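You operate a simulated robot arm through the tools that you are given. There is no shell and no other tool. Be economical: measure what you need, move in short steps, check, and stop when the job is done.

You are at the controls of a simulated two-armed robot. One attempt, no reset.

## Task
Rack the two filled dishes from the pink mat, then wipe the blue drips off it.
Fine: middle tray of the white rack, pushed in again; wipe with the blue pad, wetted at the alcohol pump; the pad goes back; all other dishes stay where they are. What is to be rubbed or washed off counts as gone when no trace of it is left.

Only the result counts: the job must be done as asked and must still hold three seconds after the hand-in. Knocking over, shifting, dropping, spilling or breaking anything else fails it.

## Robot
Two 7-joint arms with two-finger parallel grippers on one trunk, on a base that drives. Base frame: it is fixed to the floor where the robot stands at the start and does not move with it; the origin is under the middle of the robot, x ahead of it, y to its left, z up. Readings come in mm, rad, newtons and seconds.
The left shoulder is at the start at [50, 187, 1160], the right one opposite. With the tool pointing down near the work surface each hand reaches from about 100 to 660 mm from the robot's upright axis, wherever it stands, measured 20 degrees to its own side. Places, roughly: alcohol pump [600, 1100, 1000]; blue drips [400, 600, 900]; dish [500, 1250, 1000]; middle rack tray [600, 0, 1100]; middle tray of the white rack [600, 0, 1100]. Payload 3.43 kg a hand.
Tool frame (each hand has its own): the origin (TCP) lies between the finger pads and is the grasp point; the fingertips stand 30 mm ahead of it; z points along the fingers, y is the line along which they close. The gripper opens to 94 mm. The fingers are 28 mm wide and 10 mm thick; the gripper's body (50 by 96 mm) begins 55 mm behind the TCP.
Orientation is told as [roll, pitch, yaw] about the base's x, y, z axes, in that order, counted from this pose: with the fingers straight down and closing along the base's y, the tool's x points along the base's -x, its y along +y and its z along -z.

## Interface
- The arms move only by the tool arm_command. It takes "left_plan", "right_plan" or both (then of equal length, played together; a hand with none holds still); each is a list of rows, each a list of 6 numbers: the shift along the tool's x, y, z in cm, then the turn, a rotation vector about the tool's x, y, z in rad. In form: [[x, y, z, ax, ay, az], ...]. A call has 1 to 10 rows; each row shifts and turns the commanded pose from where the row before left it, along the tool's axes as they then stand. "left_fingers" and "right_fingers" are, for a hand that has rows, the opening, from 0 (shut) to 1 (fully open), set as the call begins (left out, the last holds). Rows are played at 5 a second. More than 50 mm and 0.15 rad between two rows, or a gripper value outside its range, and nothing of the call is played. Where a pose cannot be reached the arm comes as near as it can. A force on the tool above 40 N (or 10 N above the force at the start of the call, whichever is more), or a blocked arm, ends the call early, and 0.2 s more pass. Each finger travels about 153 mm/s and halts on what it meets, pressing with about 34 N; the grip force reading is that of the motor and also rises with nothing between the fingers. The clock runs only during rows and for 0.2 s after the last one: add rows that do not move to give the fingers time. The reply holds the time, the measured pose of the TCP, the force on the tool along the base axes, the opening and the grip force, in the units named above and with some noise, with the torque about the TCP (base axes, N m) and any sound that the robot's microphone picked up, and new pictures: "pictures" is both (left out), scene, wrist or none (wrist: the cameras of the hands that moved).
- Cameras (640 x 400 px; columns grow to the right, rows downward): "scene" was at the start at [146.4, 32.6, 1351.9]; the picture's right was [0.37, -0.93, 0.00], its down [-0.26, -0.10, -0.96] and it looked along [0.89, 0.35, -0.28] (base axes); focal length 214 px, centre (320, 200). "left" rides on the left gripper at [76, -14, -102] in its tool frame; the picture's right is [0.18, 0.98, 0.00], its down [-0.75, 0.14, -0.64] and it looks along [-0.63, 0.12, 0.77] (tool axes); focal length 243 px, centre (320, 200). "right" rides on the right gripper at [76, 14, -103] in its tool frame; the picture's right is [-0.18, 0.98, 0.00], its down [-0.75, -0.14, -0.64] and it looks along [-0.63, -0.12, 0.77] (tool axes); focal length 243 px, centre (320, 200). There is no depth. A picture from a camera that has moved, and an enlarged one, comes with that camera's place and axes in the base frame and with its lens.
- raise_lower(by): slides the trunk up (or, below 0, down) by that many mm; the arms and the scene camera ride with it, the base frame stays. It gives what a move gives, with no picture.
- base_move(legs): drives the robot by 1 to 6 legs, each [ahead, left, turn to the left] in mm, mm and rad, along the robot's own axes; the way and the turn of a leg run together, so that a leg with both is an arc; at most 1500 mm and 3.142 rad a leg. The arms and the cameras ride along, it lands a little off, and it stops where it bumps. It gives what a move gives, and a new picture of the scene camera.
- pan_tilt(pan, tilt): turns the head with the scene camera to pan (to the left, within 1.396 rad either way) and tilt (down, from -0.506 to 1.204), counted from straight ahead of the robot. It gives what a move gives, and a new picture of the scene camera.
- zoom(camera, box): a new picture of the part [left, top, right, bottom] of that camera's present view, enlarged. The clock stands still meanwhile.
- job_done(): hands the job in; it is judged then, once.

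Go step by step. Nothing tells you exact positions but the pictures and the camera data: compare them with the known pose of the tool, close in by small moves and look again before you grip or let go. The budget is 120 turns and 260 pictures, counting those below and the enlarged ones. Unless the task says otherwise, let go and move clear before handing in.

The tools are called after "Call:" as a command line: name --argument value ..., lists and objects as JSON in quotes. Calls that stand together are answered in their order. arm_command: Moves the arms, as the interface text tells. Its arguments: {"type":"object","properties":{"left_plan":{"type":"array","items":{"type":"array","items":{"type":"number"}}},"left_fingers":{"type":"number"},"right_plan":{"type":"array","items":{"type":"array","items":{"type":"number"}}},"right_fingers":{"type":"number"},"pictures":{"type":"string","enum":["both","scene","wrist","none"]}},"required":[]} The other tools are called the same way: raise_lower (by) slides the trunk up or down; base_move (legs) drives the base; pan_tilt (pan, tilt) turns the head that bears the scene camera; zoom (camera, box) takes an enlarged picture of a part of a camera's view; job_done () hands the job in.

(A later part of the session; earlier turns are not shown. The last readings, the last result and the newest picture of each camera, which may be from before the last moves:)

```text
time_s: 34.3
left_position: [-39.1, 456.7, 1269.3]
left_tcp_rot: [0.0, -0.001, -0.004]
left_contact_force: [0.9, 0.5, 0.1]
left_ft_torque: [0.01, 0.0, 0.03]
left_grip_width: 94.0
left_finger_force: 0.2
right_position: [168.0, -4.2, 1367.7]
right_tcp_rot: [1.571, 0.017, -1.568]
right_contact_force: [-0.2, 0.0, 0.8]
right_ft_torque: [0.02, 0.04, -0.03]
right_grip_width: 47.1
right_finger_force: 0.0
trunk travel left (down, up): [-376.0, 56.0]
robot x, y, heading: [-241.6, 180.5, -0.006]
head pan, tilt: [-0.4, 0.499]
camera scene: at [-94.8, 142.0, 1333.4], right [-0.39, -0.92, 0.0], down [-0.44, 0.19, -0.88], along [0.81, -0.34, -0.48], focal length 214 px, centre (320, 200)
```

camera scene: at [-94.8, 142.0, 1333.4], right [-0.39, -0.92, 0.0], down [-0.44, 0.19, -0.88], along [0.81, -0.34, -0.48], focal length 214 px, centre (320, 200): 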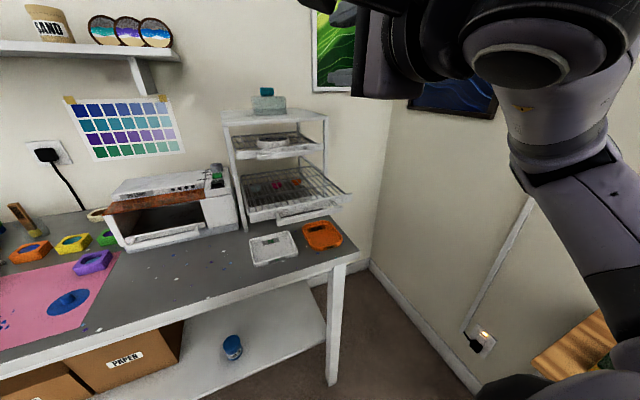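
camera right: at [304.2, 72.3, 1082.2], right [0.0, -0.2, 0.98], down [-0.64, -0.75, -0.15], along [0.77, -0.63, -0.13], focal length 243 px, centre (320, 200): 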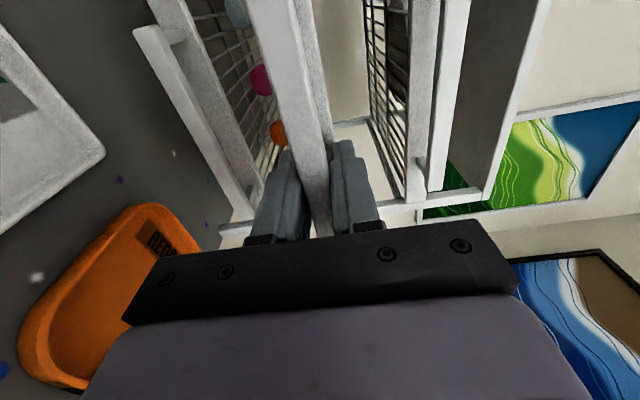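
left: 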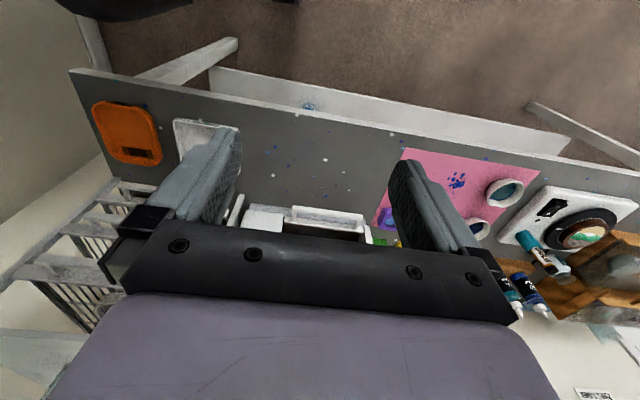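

The middle tray is out nicely as a wire grid. Now I turn the right hand back down and drive to the mat.

Call:
arm_command --right_plan '[[0, 0, 0, 0.0806, 0.0806, -0.0806], [0, 0, 0, 0.0806, 0.0806, -0.0806], [0, 0, 0, 0.0806, 0.0806, -0.0806], [0, 0, 0, 0.0806, 0.0806, -0.0806], [0, 0, 0, 0.0806, 0.0806, -0.0806], [0, 0, 0, 0.0806, 0.0806, -0.0806], [0, 0, 0, 0.0806, 0.0806, -0.0806], [0, 0, 0, 0.0806, 0.0806, -0.0806], [0, 0, 0, 0.0806, 0.0806, -0.0806], [0, 0, 0, 0.0806, 0.0806, -0.0806]]' --pictures "none"

Call:
arm_command --right_plan '[[0, 0, 0, 0.0806, 0.0806, -0.0806], [0, 0, 0, 0.0806, 0.0806, -0.0806], [0, 0, 0, 0.0806, 0.0806, -0.0806], [0, 0, 0, 0.0806, 0.0806, -0.0806], [0, 0, 0, 0.0806, 0.0806, -0.0806], [4, 0, 0, 0, 0, 0], [0, 0, 0, 0, 0, 0]]' --pictures "none"

Call:
base_move --legs '[[0, 430, 0], [220, 0, 0]]'

Call:
pan_tilt --pan 0.25 --tilt 0.7

```text
time_s: 36.5
left_position: [-39.3, 456.8, 1269.9]
left_tcp_rot: [-0.001, 0.003, -0.003]
left_contact_force: [0.2, -0.6, 0.8]
left_ft_torque: [0.03, 0.01, 0.01]
left_grip_width: 94.1
left_finger_force: 0.1
right_position: [169.1, -2.7, 1368.2]
right_tcp_rot: [0.5, -0.29, -0.489]
right_contact_force: [0.6, 0.8, -0.1]
right_ft_torque: [0.01, -0.03, 0.01]
right_grip_width: 47.3
right_finger_force: 0.1
trunk travel left (down, up): [-376.0, 56.0]
robot x, y, heading: [-238.4, 181.7, -0.002]
head pan, tilt: [-0.4, 0.499]
```

```text
time_s: 38.1
left_position: [-38.6, 458.6, 1269.1]
left_tcp_rot: [-0.001, 0.002, -0.004]
left_contact_force: [0.7, 0.9, -0.6]
left_ft_torque: [-0.02, 0.0, -0.01]
left_grip_width: 94.1
left_finger_force: 0.1
right_position: [128.2, -2.3, 1368.6]
right_tcp_rot: [0.013, 0.0, 0.0]
right_contact_force: [0.3, -0.5, 0.1]
right_ft_torque: [-0.03, 0.07, 0.03]
right_grip_width: 46.8
right_finger_force: 0.2
trunk travel left (down, up): [-376.0, 56.0]
robot x, y, heading: [-236.6, 178.6, -0.003]
head pan, tilt: [-0.4, 0.499]
```

```text
time_s: 42.0
left_position: [169.6, 888.5, 1270.7]
left_tcp_rot: [0.0, 0.0, 0.008]
left_contact_force: [-0.3, -0.2, -0.5]
left_ft_torque: [-0.03, 0.02, 0.02]
left_grip_width: 94.1
left_finger_force: 0.0
right_position: [343.0, 431.8, 1367.6]
right_tcp_rot: [0.016, 0.0, 0.012]
right_contact_force: [-0.1, 1.0, 0.3]
right_ft_torque: [0.04, 0.02, 0.0]
right_grip_width: 46.9
right_finger_force: 0.1
trunk travel left (down, up): [-376.0, 56.0]
robot x, y, heading: [-27.3, 609.7, 0.015]
head pan, tilt: [-0.4, 0.499]
camera scene: at [118.2, 573.4, 1333.2], right [-0.38, -0.93, 0.0], down [-0.44, 0.18, -0.88], along [0.81, -0.33, -0.48], focal length 214 px, centre (320, 200)
```

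scene: 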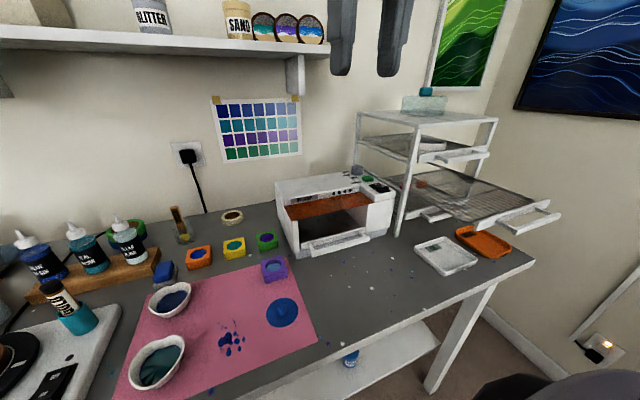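

```text
time_s: 43.0
left_position: [168.0, 888.9, 1269.9]
left_tcp_rot: [0.0, 0.0, 0.008]
left_contact_force: [-0.8, -1.1, 0.6]
left_ft_torque: [0.0, 0.03, -0.05]
left_grip_width: 93.9
left_finger_force: 0.1
right_position: [342.1, 431.7, 1368.6]
right_tcp_rot: [0.016, -0.001, 0.014]
right_contact_force: [-0.4, 0.2, 0.6]
right_ft_torque: [-0.03, 0.0, 0.02]
right_grip_width: 47.2
right_finger_force: 0.1
trunk travel left (down, up): [-376.0, 56.0]
robot x, y, heading: [-25.0, 610.5, 0.011]
head pan, tilt: [0.25, 0.7]
camera scene: at [115.4, 629.7, 1315.6], right [0.26, -0.97, 0.0], down [-0.62, -0.16, -0.77], along [0.74, 0.2, -0.64], focal length 214 px, centre (320, 200)
```

scene: 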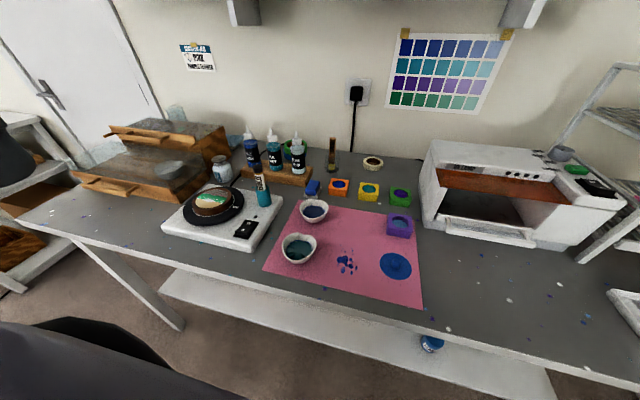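

I bring the left hand over the dishes to view them from above.

Call:
arm_command --left_plan '[[-4.2, -2.2, 1.4, 0, 0, 0], [-4.2, -2.2, 1.4, 0, 0, 0], [-4.2, -2.2, 1.4, 0, 0, 0], [-4.2, -2.2, 1.4, 0, 0, 0], [-4.2, -2.2, 1.4, 0, 0, 0], [-2, -2.2, 3, 0, 0, 0], [0, 0, 3, 0, 0, 0], [0, 0, 3, 0, 0, 0]]'

Call:
zoom --camera "scene" --box '[250, 170, 430, 310]'

```text
time_s: 44.9
left_position: [387.7, 774.6, 1122.3]
left_tcp_rot: [0.002, -0.001, 0.01]
left_contact_force: [-0.1, 0.5, -0.6]
left_ft_torque: [-0.02, 0.0, 0.02]
left_grip_width: 93.9
left_finger_force: 0.0
left hand out of reach, approached as far as the arm can: row 6
right_position: [340.9, 430.9, 1367.8]
right_tcp_rot: [0.014, -0.001, 0.015]
right_contact_force: [-1.0, 0.3, 0.1]
right_ft_torque: [0.01, 0.02, 0.0]
right_grip_width: 46.8
right_finger_force: 0.1
trunk travel left (down, up): [-376.0, 56.0]
robot x, y, heading: [-27.2, 608.4, 0.015]
head pan, tilt: [0.25, 0.7]
camera scene: at [115.5, 629.8, 1315.6], right [0.26, -0.97, 0.0], down [-0.62, -0.17, -0.76], along [0.74, 0.2, -0.64], focal length 214 px, centre (320, 200)
camera left: at [311.5, 758.4, 1223.4], right [-0.19, 0.98, 0.0], down [0.75, 0.15, 0.64], along [0.63, 0.12, -0.77], focal length 243 px, centre (320, 200)
```

scene: 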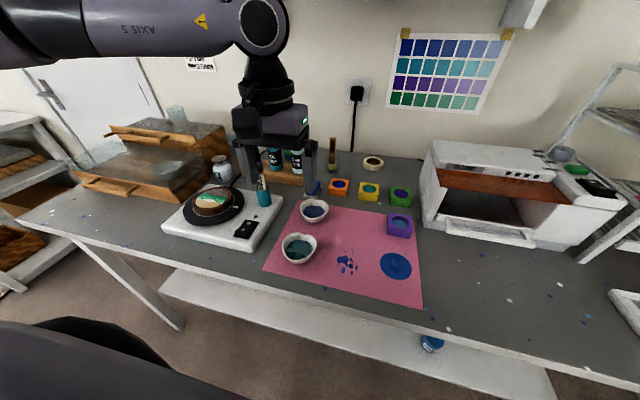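
left: 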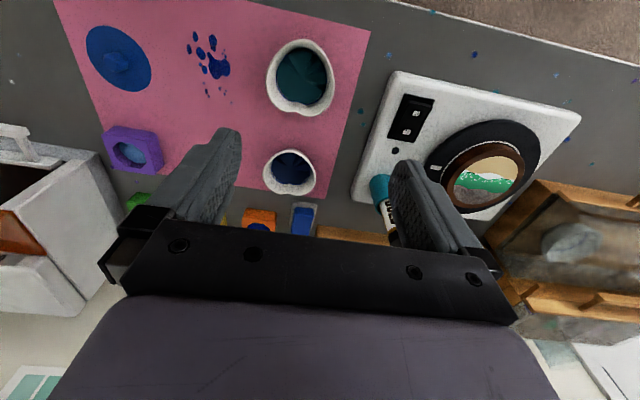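

```text
2.86 times, centred on (340, 240) of scene
camera zoom: at [115.5, 629.8, 1315.6], right [0.26, -0.97, 0.0], down [-0.62, -0.17, -0.76], along [0.74, 0.2, -0.64], focal length 613 px, centre (263, 86)
```

zoom: 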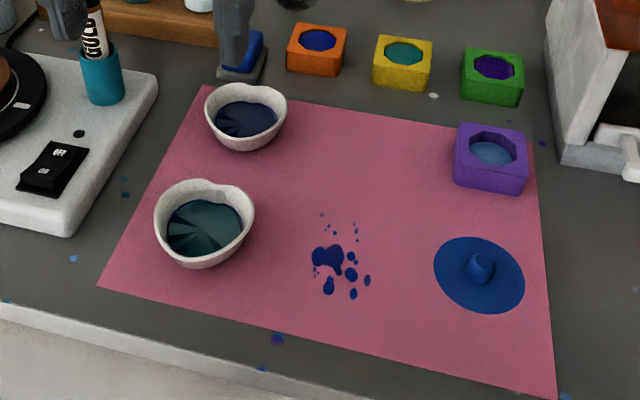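

Dish rims appear at about [500,752] and [380,751], about 78 mm wide. I'll move the left hand forward and down toward the back dish for a closer look.

Call:
arm_command --left_plan '[[-2, 0, 3, 0, 0, 0], [-2, 0, 3, 0, 0, 0], [-2, 0, 3, 0, 0, 0], [-1, 0, 1, 0, 0, 0], [0, 0, 0, 0, 0, 0]]'

```text
time_s: 46.0
left_position: [444.3, 792.8, 1025.0]
left_tcp_rot: [0.0, 0.0, 0.009]
left_contact_force: [0.8, -0.6, -0.4]
left_ft_torque: [0.01, -0.05, -0.01]
left_grip_width: 94.0
left_finger_force: 0.1
left hand out of reach, approached as far as the arm can: row 3, 4
right_position: [341.5, 431.3, 1367.8]
right_tcp_rot: [0.017, 0.0, 0.014]
right_contact_force: [0.1, 0.5, 0.0]
right_ft_torque: [0.0, -0.01, 0.02]
right_grip_width: 46.9
right_finger_force: 0.0
trunk travel left (down, up): [-376.0, 56.0]
robot x, y, heading: [-23.9, 606.1, 0.009]
head pan, tilt: [0.25, 0.7]
camera scene: at [115.4, 629.8, 1315.6], right [0.26, -0.97, 0.0], down [-0.62, -0.17, -0.76], along [0.74, 0.2, -0.64], focal length 214 px, centre (320, 200)
camera left: at [367.4, 776.8, 1127.9], right [-0.19, 0.98, 0.0], down [0.75, 0.15, 0.64], along [0.63, 0.12, -0.77], focal length 243 px, centre (320, 200)
```

scene: 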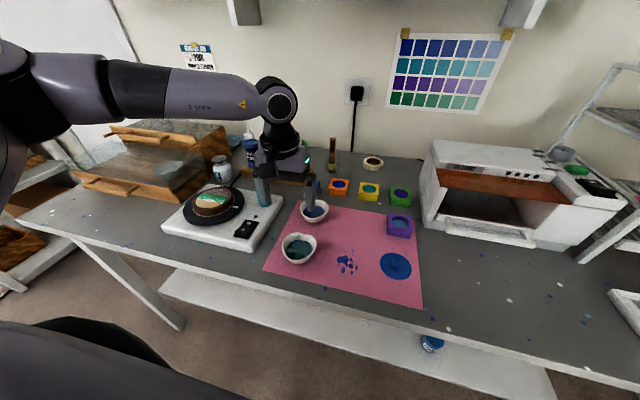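
left: 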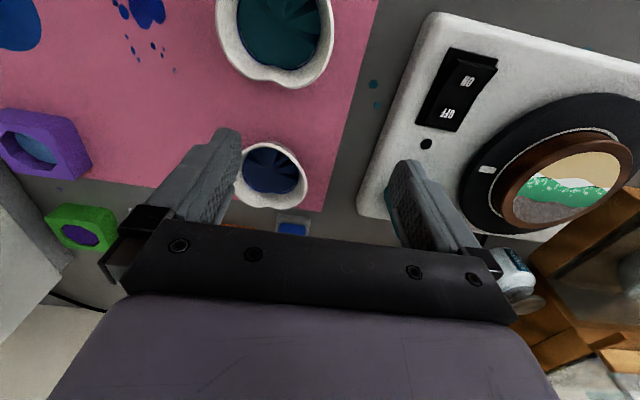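

The left hand seems limited inward. I move the base 70 mm right so the dish lies more to the hand's side.

Call:
base_move --legs '[[0, -70, 0]]'

Call:
arm_command --left_plan '[[0, 0, 0, 0, 0, 0]]' --pictures "wrist"

```text
time_s: 47.1
left_position: [445.6, 723.0, 1026.8]
left_tcp_rot: [0.001, -0.001, 0.009]
left_contact_force: [-0.3, 0.4, 0.5]
left_ft_torque: [0.0, 0.01, -0.02]
left_grip_width: 94.3
left_finger_force: 0.1
right_position: [342.7, 360.8, 1368.4]
right_tcp_rot: [0.017, -0.001, 0.016]
right_contact_force: [-0.3, -1.0, -0.4]
right_ft_torque: [0.02, -0.01, 0.01]
right_grip_width: 47.0
right_finger_force: 0.0
trunk travel left (down, up): [-376.0, 56.0]
robot x, y, heading: [-21.4, 540.6, 0.01]
head pan, tilt: [0.25, 0.7]
camera scene: at [116.1, 560.3, 1315.6], right [0.26, -0.97, 0.0], down [-0.62, -0.16, -0.77], along [0.74, 0.2, -0.64], focal length 214 px, centre (320, 200)
```

scene: 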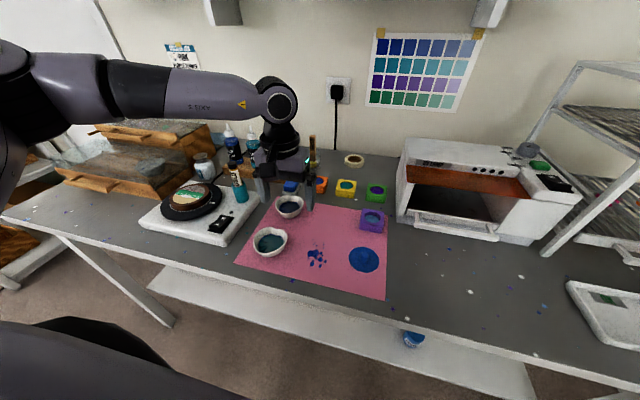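

```text
time_s: 47.5
left_position: [445.2, 724.6, 1025.3]
left_tcp_rot: [0.001, -0.001, 0.011]
left_contact_force: [-0.1, -0.5, -0.1]
left_ft_torque: [-0.03, 0.0, -0.03]
left_grip_width: 94.2
left_finger_force: 0.1
right_position: [342.0, 362.9, 1367.7]
right_tcp_rot: [0.015, 0.0, 0.016]
right_contact_force: [-0.4, 0.2, 0.1]
right_ft_torque: [0.0, 0.03, -0.01]
right_grip_width: 47.2
right_finger_force: 0.0
trunk travel left (down, up): [-376.0, 56.0]
robot x, y, heading: [-27.6, 538.7, 0.016]
head pan, tilt: [0.25, 0.7]
camera left: at [367.9, 708.0, 1128.2], right [-0.19, 0.98, 0.0], down [0.75, 0.15, 0.64], along [0.63, 0.12, -0.77], focal length 243 px, centre (320, 200)
```

left: 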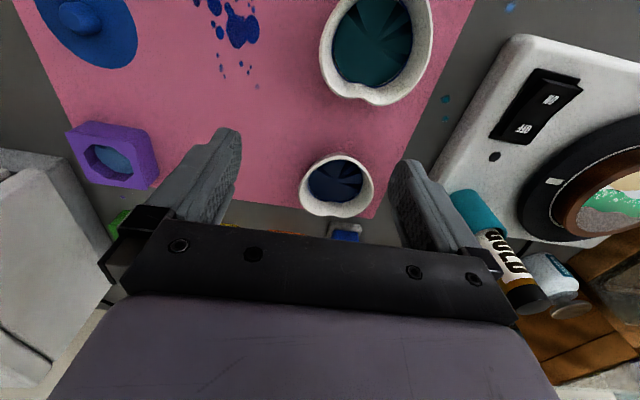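

The dish rim triangulates to about [507, 752, 928]. I'll move above it and look.

Call:
arm_command --left_plan '[[-2.1, 0.9, 0, 0, 0, 0], [-2.1, 0.9, 0, 0, 0, 0], [-2, 0.95, 1.5, 0, 0, 0], [0, 0, 2, 0, 0, 0], [0, 0, 0, 0, 0, 0]]' --left_fingers 1

Call:
zoom --camera "scene" --box '[230, 150, 350, 270]'

```text
time_s: 48.7
left_position: [482.5, 771.3, 995.1]
left_tcp_rot: [-0.001, -0.002, 0.01]
left_contact_force: [-0.1, -0.1, -0.5]
left_ft_torque: [0.03, 0.01, -0.04]
left_grip_width: 93.9
left_finger_force: 0.0
left hand out of reach, approached as far as the arm can: row 1, 2, 3, 4
right_position: [342.5, 361.9, 1368.2]
right_tcp_rot: [0.016, -0.001, 0.017]
right_contact_force: [-0.2, 0.4, 0.8]
right_ft_torque: [-0.02, -0.01, -0.04]
right_grip_width: 47.0
right_finger_force: 0.0
trunk travel left (down, up): [-376.0, 56.0]
robot x, y, heading: [-24.6, 537.3, 0.01]
head pan, tilt: [0.25, 0.7]
camera scene: at [116.1, 561.1, 1315.6], right [0.26, -0.97, 0.0], down [-0.62, -0.17, -0.76], along [0.74, 0.2, -0.64], focal length 214 px, centre (320, 200)
camera left: at [405.6, 755.5, 1097.5], right [-0.19, 0.98, 0.0], down [0.75, 0.15, 0.64], along [0.63, 0.12, -0.77], focal length 243 px, centre (320, 200)
```

scene: 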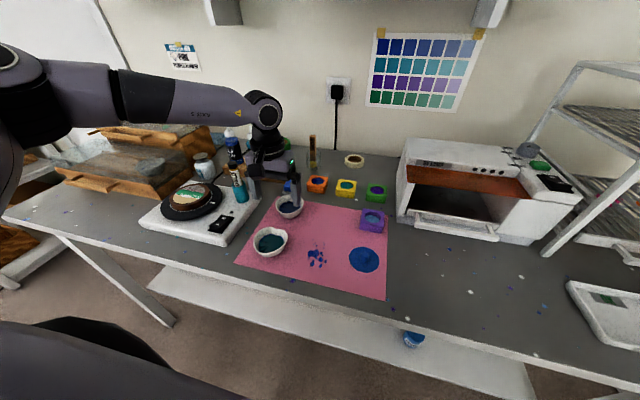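
left: 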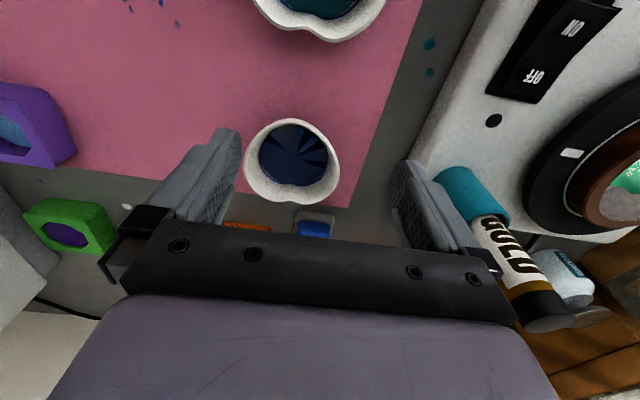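

```text
3.33 times, centred on (290, 210) of scene
camera zoom: at [116.1, 561.1, 1315.6], right [0.26, -0.97, 0.0], down [-0.62, -0.17, -0.76], along [0.74, 0.2, -0.64], focal length 715 px, centre (420, 167)
```

zoom: 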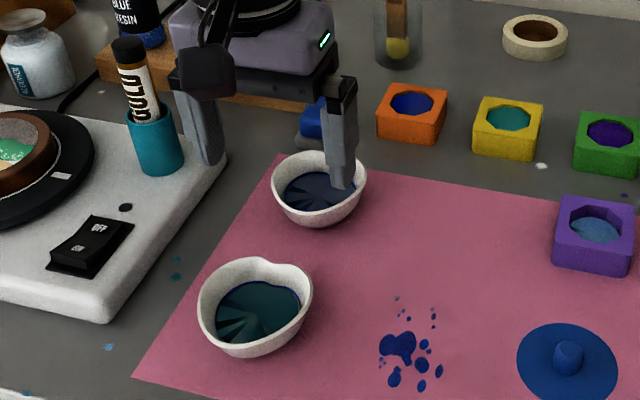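

The left hand can't quite reach at this yaw. I raise a little and test a different tool yaw, which the roundish dish allows.

Call:
arm_command --left_plan '[[0, 0, -1, 0, 0, 0.14], [0, 0, 0, 0, 0, 0.14], [0, 0, 0, 0, 0, 0.14], [0, 0, 0, 0, 0, 0], [0, 0, 0, 0, 0, 0]]' --pictures "scene"

```text
time_s: 49.9
left_position: [484.4, 772.2, 1005.8]
left_tcp_rot: [0.0, 0.0, -0.411]
left_contact_force: [-0.1, 0.2, 0.1]
left_ft_torque: [0.01, -0.04, 0.0]
left_grip_width: 93.8
left_finger_force: 0.0
right_position: [342.9, 363.0, 1367.9]
right_tcp_rot: [0.016, 0.0, 0.018]
right_contact_force: [0.6, -0.3, 0.0]
right_ft_torque: [0.0, -0.01, -0.01]
right_grip_width: 46.9
right_finger_force: 0.1
trunk travel left (down, up): [-376.0, 56.0]
robot x, y, heading: [-25.8, 542.3, 0.013]
head pan, tilt: [0.25, 0.7]
camera scene: at [116.1, 561.1, 1315.6], right [0.26, -0.97, 0.0], down [-0.62, -0.17, -0.76], along [0.74, 0.2, -0.64], focal length 214 px, centre (320, 200)
```

scene: 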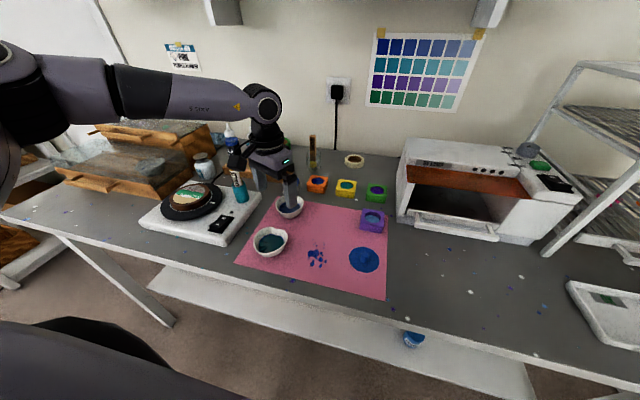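

The commanded pose follows the measured one and the yaw of -0.41 is reachable. Now move over the dish centre.

Call:
arm_command --left_plan '[[-1.5, -0.45, 0, 0, 0, 0], [-1.4, -0.45, 0, 0, 0, 0], [0, 0, 0, 0, 0, 0]]' --pictures "wrist"

```text
time_s: 50.7
left_position: [485.3, 768.0, 1009.3]
left_tcp_rot: [0.001, -0.001, -0.412]
left_contact_force: [0.1, 0.2, 0.1]
left_ft_torque: [-0.01, 0.01, -0.01]
left_grip_width: 93.8
left_finger_force: 0.0
left hand out of reach, approached as far as the arm can: row 1, 2
right_position: [342.1, 362.8, 1367.5]
right_tcp_rot: [0.016, -0.001, 0.017]
right_contact_force: [-0.1, -0.4, 0.3]
right_ft_torque: [0.02, 0.01, 0.02]
right_grip_width: 46.9
right_finger_force: 0.1
trunk travel left (down, up): [-376.0, 56.0]
robot x, y, heading: [-23.1, 540.9, 0.01]
head pan, tilt: [0.25, 0.7]
camera left: at [408.3, 785.6, 1111.8], right [0.22, 0.97, 0.0], down [0.75, -0.17, 0.64], along [0.63, -0.14, -0.77], focal length 243 px, centre (320, 200)
```

left: 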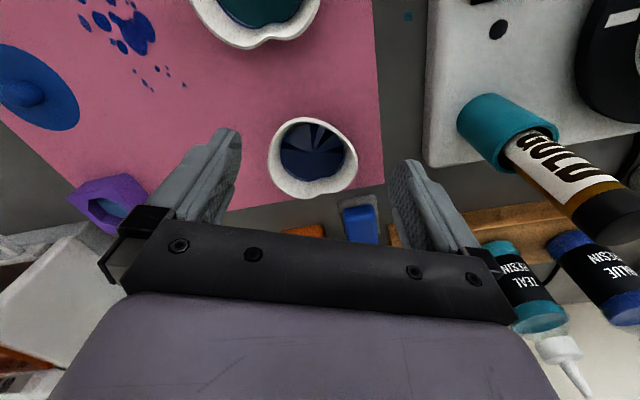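

Reach grows as the hand goes lower relative to the shoulder, so I raise the trunk and move the base 33 mm ahead.

Call:
raise_lower --by 55

Call:
base_move --legs '[[33, 0, -0.01]]'

Call:
arm_command --left_plan '[[0, 0, 0, 0, 0, -0.14], [0, 0, 0, 0, 0, -0.14], [0, 0, 0, 0, 0, -0.13], [0, 0, 0, 0, 0, 0]]' --pictures "wrist"

```text
time_s: 51.6
left_position: [485.7, 769.2, 1064.9]
left_tcp_rot: [-0.001, -0.002, -0.412]
left_contact_force: [0.0, -0.2, -1.1]
left_ft_torque: [0.01, 0.02, 0.03]
left_grip_width: 94.0
left_finger_force: 0.1
right_position: [342.4, 362.5, 1422.5]
right_tcp_rot: [0.015, 0.001, 0.013]
right_contact_force: [0.0, 0.5, 0.7]
right_ft_torque: [0.0, -0.02, 0.02]
right_grip_width: 46.9
right_finger_force: 0.1
trunk travel left (down, up): [-431.0, 1.0]
robot x, y, heading: [-26.2, 541.1, 0.009]
head pan, tilt: [0.25, 0.7]
```

```text
time_s: 52.5
left_position: [520.8, 764.0, 1064.6]
left_tcp_rot: [-0.002, 0.0, -0.419]
left_contact_force: [0.9, 0.2, -0.1]
left_ft_torque: [0.01, 0.04, -0.03]
left_grip_width: 93.9
left_finger_force: 0.0
right_position: [375.1, 359.6, 1423.4]
right_tcp_rot: [0.016, 0.002, 0.006]
right_contact_force: [0.5, 0.7, -0.1]
right_ft_torque: [0.04, 0.04, 0.03]
right_grip_width: 47.0
right_finger_force: 0.1
trunk travel left (down, up): [-431.0, 1.0]
robot x, y, heading: [8.7, 537.0, 0.002]
head pan, tilt: [0.25, 0.7]
camera scene: at [150.9, 559.9, 1370.4], right [0.25, -0.97, 0.0], down [-0.62, -0.16, -0.76], along [0.74, 0.19, -0.65], focal length 214 px, centre (320, 200)
```

scene: 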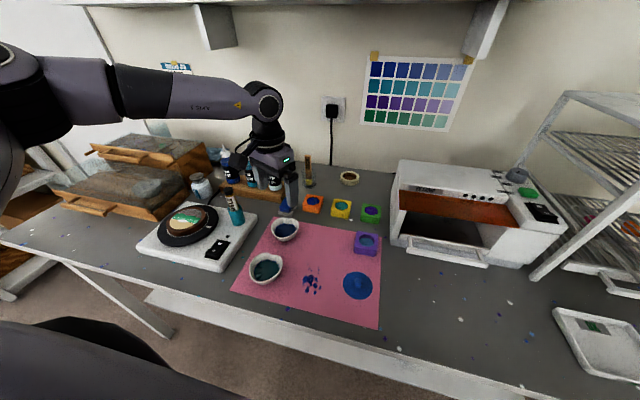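

```text
time_s: 53.5
left_position: [520.4, 763.5, 1065.0]
left_tcp_rot: [-0.003, -0.003, -0.006]
left_contact_force: [-0.6, 0.9, -0.6]
left_ft_torque: [-0.01, 0.02, 0.05]
left_grip_width: 94.2
left_finger_force: 0.1
right_position: [374.2, 360.7, 1422.0]
right_tcp_rot: [0.017, 0.0, 0.007]
right_contact_force: [-0.7, 0.1, 0.4]
right_ft_torque: [0.03, 0.0, 0.01]
right_grip_width: 46.9
right_finger_force: 0.1
trunk travel left (down, up): [-431.0, 1.0]
robot x, y, heading: [6.9, 539.8, -0.004]
head pan, tilt: [0.25, 0.7]
camera left: at [443.0, 750.2, 1167.0], right [-0.18, 0.98, 0.0], down [0.75, 0.14, 0.64], along [0.63, 0.11, -0.77], focal length 243 px, centre (320, 200)
```

left: 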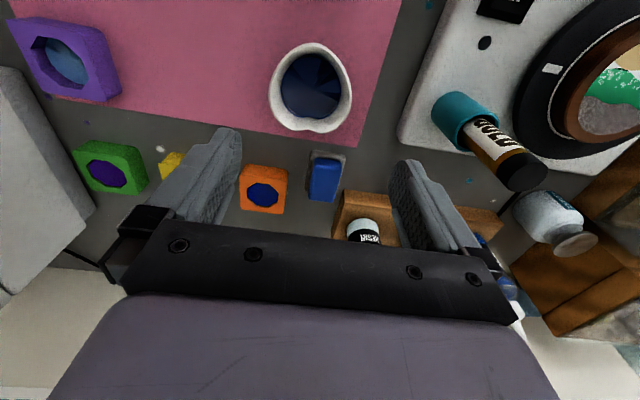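

The dish centre is confirmed at about [507, 751]. I align and descend partly.

Call:
arm_command --left_plan '[[1.3, -1.2, 2, 0, 0, 0], [0, 0, 3.5, 0, 0, 0], [0, 0, 3, 0, 0, 0], [0, 0, 0, 0, 0, 0]]' --pictures "both"

Call:
zoom --camera "scene" --box '[230, 150, 350, 270]'

```text
time_s: 54.5
left_position: [490.8, 766.5, 989.9]
left_tcp_rot: [-0.003, -0.001, -0.008]
left_contact_force: [0.2, -0.4, -0.1]
left_ft_torque: [-0.01, 0.02, -0.02]
left_grip_width: 94.0
left_finger_force: 0.0
left hand out of reach, approached as far as the arm can: row 2, 3
right_position: [375.0, 359.5, 1423.5]
right_tcp_rot: [0.017, -0.002, 0.006]
right_contact_force: [-0.5, -0.6, -0.7]
right_ft_torque: [0.01, -0.01, -0.02]
right_grip_width: 47.1
right_finger_force: 0.1
trunk travel left (down, up): [-431.0, 1.0]
robot x, y, heading: [7.0, 540.4, -0.002]
head pan, tilt: [0.25, 0.7]
camera scene: at [149.7, 559.9, 1370.6], right [0.25, -0.97, 0.0], down [-0.62, -0.16, -0.76], along [0.74, 0.19, -0.64], focal length 214 px, centre (320, 200)
camera left: at [413.5, 753.6, 1092.0], right [-0.17, 0.98, 0.0], down [0.75, 0.14, 0.64], along [0.63, 0.11, -0.77], focal length 243 px, centre (320, 200)
```

scene: 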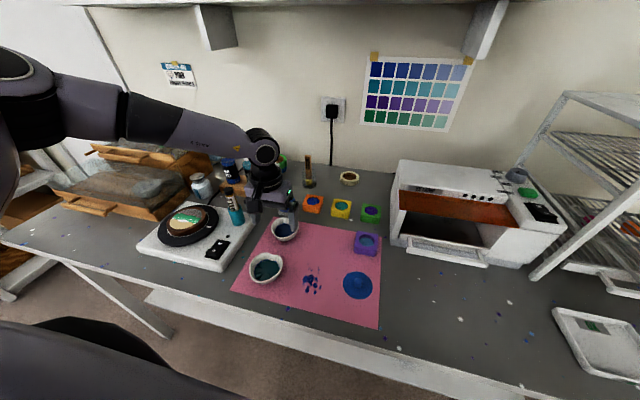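
left: 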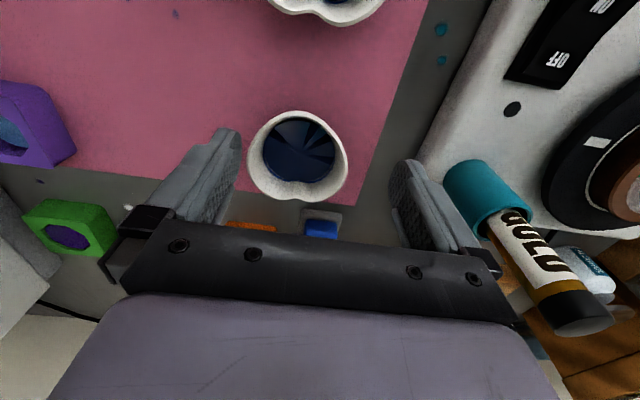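

```text
3.33 times, centred on (290, 210) of scene
camera zoom: at [149.7, 559.9, 1370.6], right [0.25, -0.97, 0.0], down [-0.62, -0.16, -0.76], along [0.74, 0.19, -0.64], focal length 715 px, centre (420, 167)
```

zoom: 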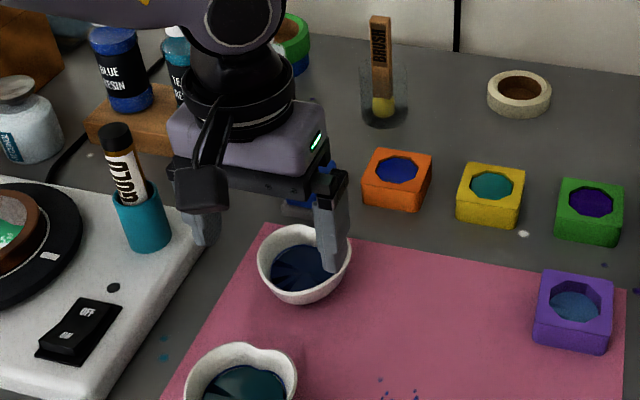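

Going lower costs reach here. I'll tilt the hand so the wrist stays back while the fingers point slightly forward; the closing axis stays horizontal.

Call:
arm_command --left_plan '[[0, 0, -2, 0, 0, 0], [0, 0, 0, 0, -0.15, 0], [0, 0, 0, 0, -0.15, 0], [0, 0, 0, 0, -0.1, 0], [0, 0, 0, 0, 0, 0]]' --pictures "none"

Call:
arm_command --left_plan '[[-1.5, -1.5, 0.6, 0, 0, 0], [0, 0, 0, 0, 0, 0]]' --pictures "wrist"

```text
time_s: 55.7
left_position: [491.6, 767.0, 1009.5]
left_tcp_rot: [-0.001, -0.403, -0.008]
left_contact_force: [0.9, 0.1, -0.1]
left_ft_torque: [0.0, -0.03, -0.03]
left_grip_width: 94.1
left_finger_force: 0.0
right_position: [374.2, 359.5, 1422.8]
right_tcp_rot: [0.016, -0.001, 0.006]
right_contact_force: [0.3, -0.2, 0.2]
right_ft_torque: [-0.01, 0.02, 0.02]
right_grip_width: 47.0
right_finger_force: 0.0
trunk travel left (down, up): [-431.0, 1.0]
robot x, y, heading: [7.8, 538.7, -0.004]
head pan, tilt: [0.25, 0.7]
```

```text
time_s: 56.3
left_position: [506.8, 753.2, 1009.1]
left_tcp_rot: [-0.002, -0.402, -0.009]
left_contact_force: [-0.2, -0.1, 0.4]
left_ft_torque: [0.03, 0.0, 0.02]
left_grip_width: 94.0
left_finger_force: 0.1
right_position: [373.2, 360.0, 1423.0]
right_tcp_rot: [0.014, 0.0, 0.006]
right_contact_force: [-0.1, 0.3, 0.2]
right_ft_torque: [0.0, -0.05, -0.01]
right_grip_width: 46.9
right_finger_force: 0.1
trunk travel left (down, up): [-431.0, 1.0]
robot x, y, heading: [8.8, 542.2, 0.002]
head pan, tilt: [0.25, 0.7]
camera left: at [395.6, 738.3, 1073.5], right [-0.16, 0.98, -0.07], down [0.44, 0.14, 0.89], along [0.88, 0.11, -0.46], focal length 243 px, centre (320, 200)
```

left: 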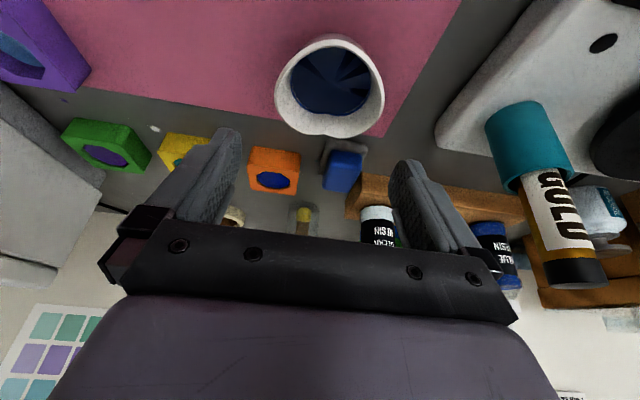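

Reachable with the tilt. I descend straight down in steps.

Call:
arm_command --left_plan '[[0.98, 0, 2.3, 0, 0, 0], [0.98, 0, 2.3, 0, 0, 0], [0, 0, 0, 0, 0, 0]]' --pictures "wrist"

Call:
zoom --camera "scene" --box '[230, 160, 350, 280]'

```text
time_s: 57.1
left_position: [508.0, 751.2, 959.2]
left_tcp_rot: [-0.002, -0.401, -0.008]
left_contact_force: [0.1, 0.1, 0.1]
left_ft_torque: [-0.02, -0.02, 0.03]
left_grip_width: 94.2
left_finger_force: 0.1
right_position: [373.8, 359.2, 1424.1]
right_tcp_rot: [0.014, 0.001, 0.004]
right_contact_force: [-0.2, -0.6, 0.3]
right_ft_torque: [0.01, -0.02, 0.01]
right_grip_width: 47.1
right_finger_force: 0.0
trunk travel left (down, up): [-431.0, 1.0]
robot x, y, heading: [10.5, 541.6, 0.0]
head pan, tilt: [0.25, 0.7]
camera left: at [395.5, 738.4, 1023.5], right [-0.16, 0.98, -0.07], down [0.44, 0.14, 0.89], along [0.88, 0.11, -0.46], focal length 243 px, centre (320, 200)
```

left: 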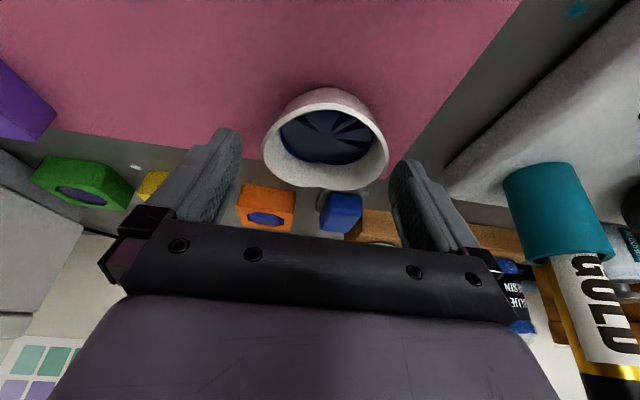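

```text
3.33 times, centred on (290, 220) of scene
camera zoom: at [149.6, 559.9, 1370.6], right [0.25, -0.97, 0.0], down [-0.62, -0.16, -0.77], along [0.74, 0.19, -0.64], focal length 715 px, centre (420, 133)
```

zoom: 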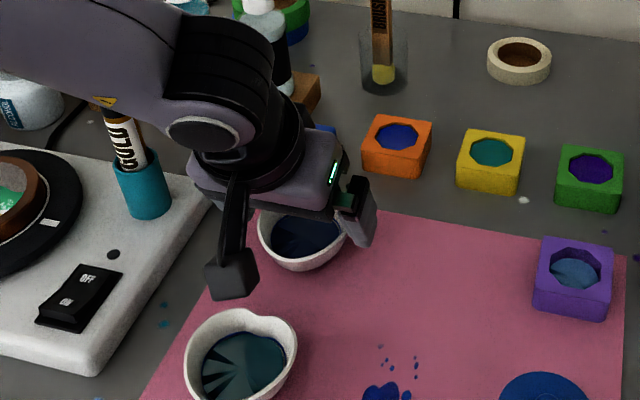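

Well aligned. I descend the last 27 mm.

Call:
arm_command --left_plan '[[0.55, 0, 1.25, 0, 0, 0], [0.5, 0, 1.2, 0, 0, 0], [0, 0, 0, 0, 0, 0]]' --pictures "wrist"

Call:
zoom --camera "scene" --box '[240, 180, 340, 280]'

```text
time_s: 57.9
left_position: [500.3, 763.0, 942.9]
left_tcp_rot: [-0.003, -0.401, -0.009]
left_contact_force: [-0.5, -0.9, -0.3]
left_ft_torque: [0.0, 0.0, -0.01]
left_grip_width: 94.1
left_finger_force: 0.2
left hand out of reach, approached as far as the arm can: row 1, 2
right_position: [373.9, 358.5, 1423.3]
right_tcp_rot: [0.015, -0.002, 0.005]
right_contact_force: [-0.1, -0.8, 0.2]
right_ft_torque: [0.01, 0.0, 0.01]
right_grip_width: 47.1
right_finger_force: 0.2
trunk travel left (down, up): [-431.0, 1.0]
robot x, y, heading: [4.9, 539.8, -0.005]
head pan, tilt: [0.25, 0.7]
camera left: at [388.7, 748.7, 1007.8], right [-0.16, 0.98, -0.07], down [0.44, 0.14, 0.89], along [0.88, 0.11, -0.46], focal length 243 px, centre (320, 200)
```

left: 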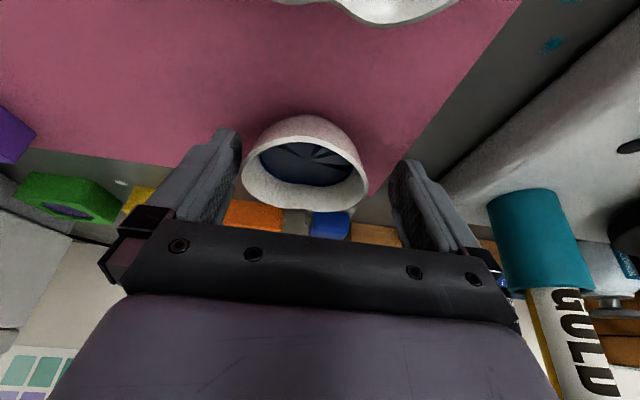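

```text
4.00 times, centred on (290, 230) of scene
camera zoom: at [149.7, 559.9, 1370.6], right [0.25, -0.97, 0.0], down [-0.62, -0.16, -0.76], along [0.74, 0.19, -0.64], focal length 858 px, centre (440, 80)
```

zoom: 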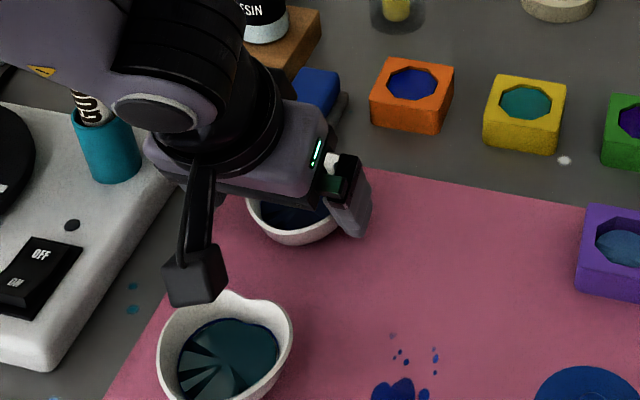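

I'll go back up, realign, and use the trunk for the pure vertical descent.

Call:
arm_command --left_plan '[[0, -0.3, 0, 0, 0, 0], [-1.3, 0, -3.1, 0, 0, 0], [-1.3, 0, -3.1, 0, 0, 0], [-0.74, -0.9, 0.31, 0, 0, 0], [0, 0, 0, 0, 0, 0]]' --pictures "none"

Call:
raise_lower --by -40

Call:
arm_command --left_plan '[[0, 0, 0, 0, 0, 0]]' --pictures "wrist"

```text
time_s: 59.1
left_position: [507.7, 749.0, 1008.4]
left_tcp_rot: [-0.001, -0.402, -0.007]
left_contact_force: [-0.8, 0.1, -0.6]
left_ft_torque: [-0.01, 0.0, 0.0]
left_grip_width: 94.0
left_finger_force: 0.2
right_position: [373.5, 359.5, 1424.1]
right_tcp_rot: [0.017, 0.0, 0.005]
right_contact_force: [0.5, 0.2, -0.2]
right_ft_torque: [0.02, -0.01, 0.01]
right_grip_width: 46.9
right_finger_force: 0.1
trunk travel left (down, up): [-431.0, 1.0]
robot x, y, heading: [7.8, 541.7, -0.002]
head pan, tilt: [0.25, 0.7]
```

```text
time_s: 59.9
left_position: [508.5, 749.2, 969.8]
left_tcp_rot: [-0.004, -0.402, -0.009]
left_contact_force: [-1.0, -0.4, -0.3]
left_ft_torque: [0.0, -0.01, -0.03]
left_grip_width: 94.0
left_finger_force: 0.0
right_position: [373.3, 359.7, 1382.6]
right_tcp_rot: [0.016, -0.001, 0.006]
right_contact_force: [0.8, 0.0, 0.2]
right_ft_torque: [-0.02, 0.01, 0.01]
right_grip_width: 47.0
right_finger_force: 0.1
trunk travel left (down, up): [-391.0, 41.0]
robot x, y, heading: [14.3, 539.4, -0.004]
head pan, tilt: [0.25, 0.7]
```

```text
time_s: 60.3
left_position: [508.3, 748.9, 969.7]
left_tcp_rot: [-0.002, -0.402, -0.009]
left_contact_force: [0.1, 0.9, 0.2]
left_ft_torque: [0.0, -0.01, -0.01]
left_grip_width: 94.2
left_finger_force: 0.0
right_position: [374.0, 359.4, 1381.8]
right_tcp_rot: [0.016, -0.001, 0.006]
right_contact_force: [0.3, 0.1, 0.1]
right_ft_torque: [-0.01, 0.05, 0.01]
right_grip_width: 47.0
right_finger_force: 0.1
trunk travel left (down, up): [-391.0, 41.0]
robot x, y, heading: [3.4, 539.1, -0.002]
head pan, tilt: [0.25, 0.7]
camera left: at [397.0, 735.3, 1034.0], right [-0.16, 0.98, -0.07], down [0.44, 0.14, 0.89], along [0.88, 0.11, -0.46], focal length 243 px, centre (320, 200)
```

left: 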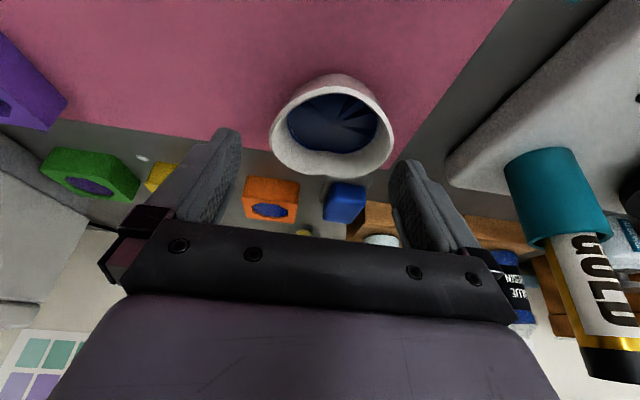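

Small correction, then the trunk lowers the hand by 37 mm.

Call:
arm_command --left_plan '[[0.37, 0.2, -0.15, 0, 0, 0], [0, 0, 0, 0, 0, 0]]' --pictures "none"

Call:
raise_lower --by -37

Call:
arm_command --left_plan '[[0, 0, 0, 0, 0, 0]]' --pictures "wrist"

Call:
zoom --camera "scene" --box '[240, 150, 340, 250]'

```text
time_s: 60.9
left_position: [504.2, 753.1, 967.9]
left_tcp_rot: [-0.001, -0.403, -0.007]
left_contact_force: [-0.5, -0.4, 0.0]
left_ft_torque: [0.01, -0.01, 0.01]
left_grip_width: 94.0
left_finger_force: 0.1
right_position: [374.1, 360.3, 1382.1]
right_tcp_rot: [0.015, 0.001, 0.005]
right_contact_force: [-0.4, -0.2, 0.6]
right_ft_torque: [-0.04, -0.03, 0.0]
right_grip_width: 47.1
right_finger_force: 0.0
trunk travel left (down, up): [-391.0, 41.0]
robot x, y, heading: [8.8, 544.3, -0.002]
head pan, tilt: [0.25, 0.7]
```

```text
time_s: 61.7
left_position: [504.1, 751.5, 932.5]
left_tcp_rot: [-0.003, -0.402, -0.011]
left_contact_force: [-1.1, 1.4, 3.7]
left_ft_torque: [0.19, 0.0, 0.01]
left_grip_width: 93.8
left_finger_force: 0.1
right_position: [373.4, 358.9, 1346.0]
right_tcp_rot: [0.016, 0.001, 0.004]
right_contact_force: [0.8, 1.0, -0.6]
right_ft_torque: [0.01, 0.04, 0.0]
right_grip_width: 46.8
right_finger_force: 0.1
trunk travel left (down, up): [-354.0, 78.0]
robot x, y, heading: [7.9, 543.7, -0.001]
head pan, tilt: [0.25, 0.7]
```

```text
time_s: 62.1
left_position: [504.4, 751.6, 932.9]
left_tcp_rot: [-0.004, -0.403, -0.008]
left_contact_force: [0.0, 0.6, 4.6]
left_ft_torque: [0.27, -0.04, -0.02]
left_grip_width: 93.9
left_finger_force: 0.0
right_position: [374.4, 359.3, 1346.8]
right_tcp_rot: [0.015, 0.0, 0.004]
right_contact_force: [-0.9, -1.2, -0.5]
right_ft_torque: [0.03, 0.04, 0.01]
right_grip_width: 47.0
right_finger_force: 0.1
trunk travel left (down, up): [-354.0, 78.0]
robot x, y, heading: [5.7, 538.6, 0.001]
head pan, tilt: [0.25, 0.7]
camera left: at [393.3, 737.6, 997.4], right [-0.16, 0.98, -0.07], down [0.44, 0.14, 0.89], along [0.88, 0.11, -0.46], focal length 243 px, centre (320, 200)
```

left: 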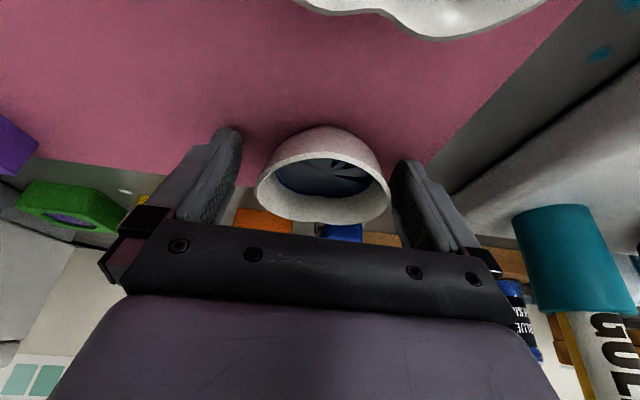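

```text
4.00 times, centred on (290, 200) of scene
camera zoom: at [149.4, 559.8, 1293.7], right [0.25, -0.97, 0.0], down [-0.62, -0.16, -0.77], along [0.74, 0.19, -0.64], focal length 858 px, centre (440, 200)
```

zoom: 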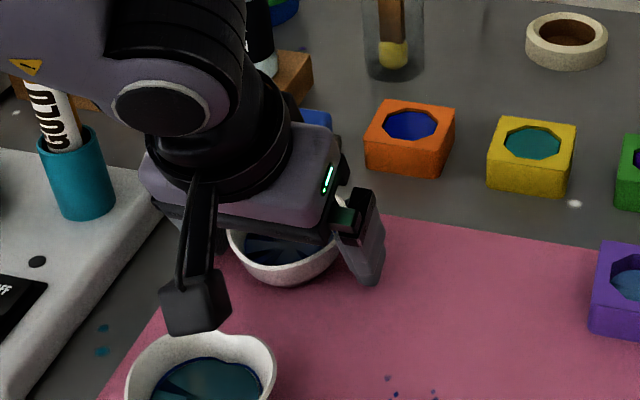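

A slight touch on the +y finger side; I shift 4 mm to +y and check the force before closing.

Call:
arm_command --left_plan '[[0, 0.4, 0, 0, 0, 0], [0, 0, 0, 0, 0, 0]]' --pictures "wrist"

Call:
zoom --camera "left" --box '[220, 100, 460, 250]'

```text
time_s: 62.7
left_position: [504.5, 754.1, 932.6]
left_tcp_rot: [-0.002, -0.401, -0.008]
left_contact_force: [-1.0, -3.5, 5.4]
left_ft_torque: [0.09, 0.01, 0.08]
left_grip_width: 91.9
left_finger_force: 0.1
right_position: [372.7, 359.8, 1345.7]
right_tcp_rot: [0.016, -0.001, 0.004]
right_contact_force: [-0.2, 0.0, 0.1]
right_ft_torque: [-0.03, -0.01, 0.03]
right_grip_width: 46.9
right_finger_force: 0.0
trunk travel left (down, up): [-354.0, 78.0]
robot x, y, heading: [9.6, 534.0, 0.001]
head pan, tilt: [0.25, 0.7]
camera left: at [393.1, 740.8, 997.5], right [-0.16, 0.98, -0.07], down [0.44, 0.14, 0.89], along [0.88, 0.11, -0.46], focal length 243 px, centre (320, 200)
```

left: 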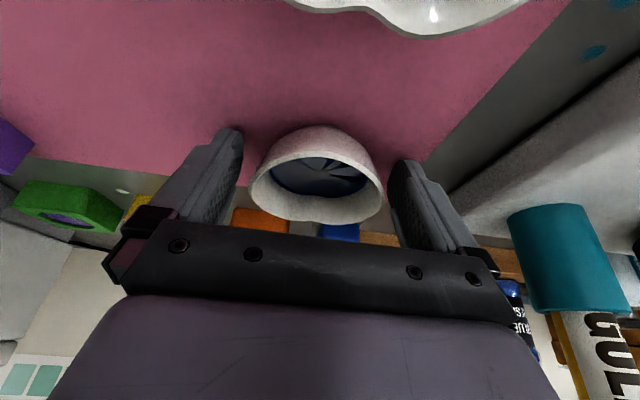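

```text
2.67 times, centred on (340, 175) of left
camera zoom: at [393.1, 740.8, 997.5], right [-0.16, 0.98, -0.07], down [0.44, 0.14, 0.89], along [0.88, 0.11, -0.46], focal length 647 px, centre (267, 267)
```

zoom: 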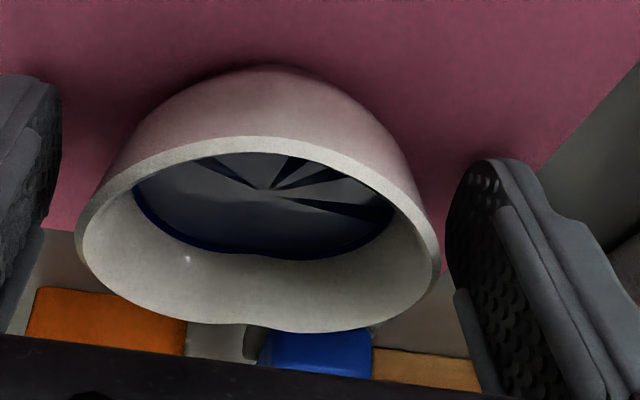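

The +y fingertip seems to rest on the table. I raise the trunk 6 mm and check the force.

Call:
raise_lower --by 6

Call:
zoom --camera "left" --box '[220, 100, 460, 250]'

```text
time_s: 63.3
left_position: [503.8, 755.9, 939.5]
left_tcp_rot: [-0.002, -0.398, -0.007]
left_contact_force: [-0.4, 0.0, -0.2]
left_ft_torque: [0.0, -0.01, 0.02]
left_grip_width: 93.9
left_finger_force: 0.1
right_position: [374.4, 360.2, 1351.8]
right_tcp_rot: [0.014, -0.001, 0.006]
right_contact_force: [0.5, -0.2, -0.9]
right_ft_torque: [-0.03, 0.0, 0.0]
right_grip_width: 47.1
right_finger_force: 0.1
trunk travel left (down, up): [-360.0, 72.0]
robot x, y, heading: [5.2, 539.6, -0.004]
head pan, tilt: [0.25, 0.7]
```

```text
2.67 times, centred on (340, 175) of left
camera zoom: at [393.6, 741.7, 1003.0], right [-0.16, 0.98, -0.07], down [0.44, 0.14, 0.88], along [0.88, 0.11, -0.46], focal length 647 px, centre (267, 267)
```

zoom: 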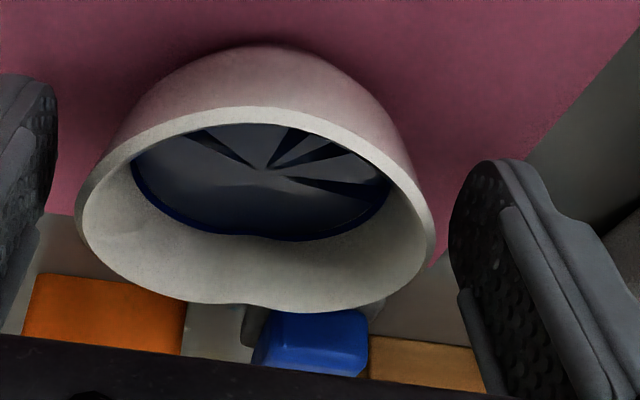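

Free again and straddling the dish. I close the fingers.

Call:
arm_command --left_plan '[[0, 0.1, 0, 0, 0, 0], [0, 0, 0, 0, 0, 0], [0, 0, 0, 0, 0, 0]]' --left_fingers 0.6 --pictures "wrist"

```text
time_s: 64.1
left_position: [505.2, 756.9, 940.3]
left_tcp_rot: [-0.004, -0.402, -0.007]
left_contact_force: [-0.7, 0.8, 0.5]
left_ft_torque: [0.01, -0.02, 0.01]
left_grip_width: 76.5
left_finger_force: 34.0
right_position: [374.6, 360.0, 1352.8]
right_tcp_rot: [0.014, 0.0, 0.004]
right_contact_force: [-0.2, 0.0, -0.6]
right_ft_torque: [0.0, -0.02, 0.0]
right_grip_width: 46.9
right_finger_force: 0.2
trunk travel left (down, up): [-360.0, 72.0]
robot x, y, heading: [10.2, 538.3, 0.001]
head pan, tilt: [0.25, 0.7]
camera left: at [393.8, 742.5, 1003.8], right [-0.16, 0.98, -0.07], down [0.44, 0.14, 0.89], along [0.88, 0.11, -0.46], focal length 243 px, centre (320, 200)
```

left: 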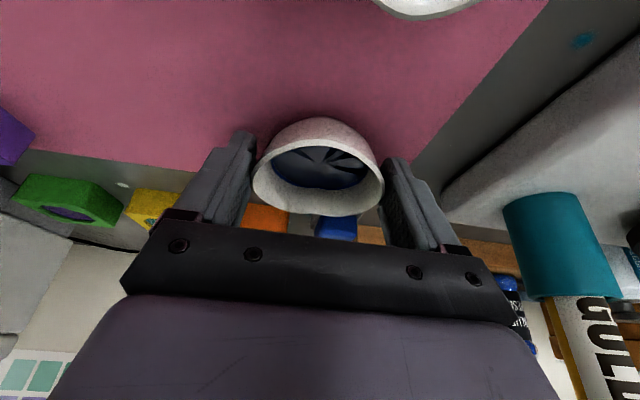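

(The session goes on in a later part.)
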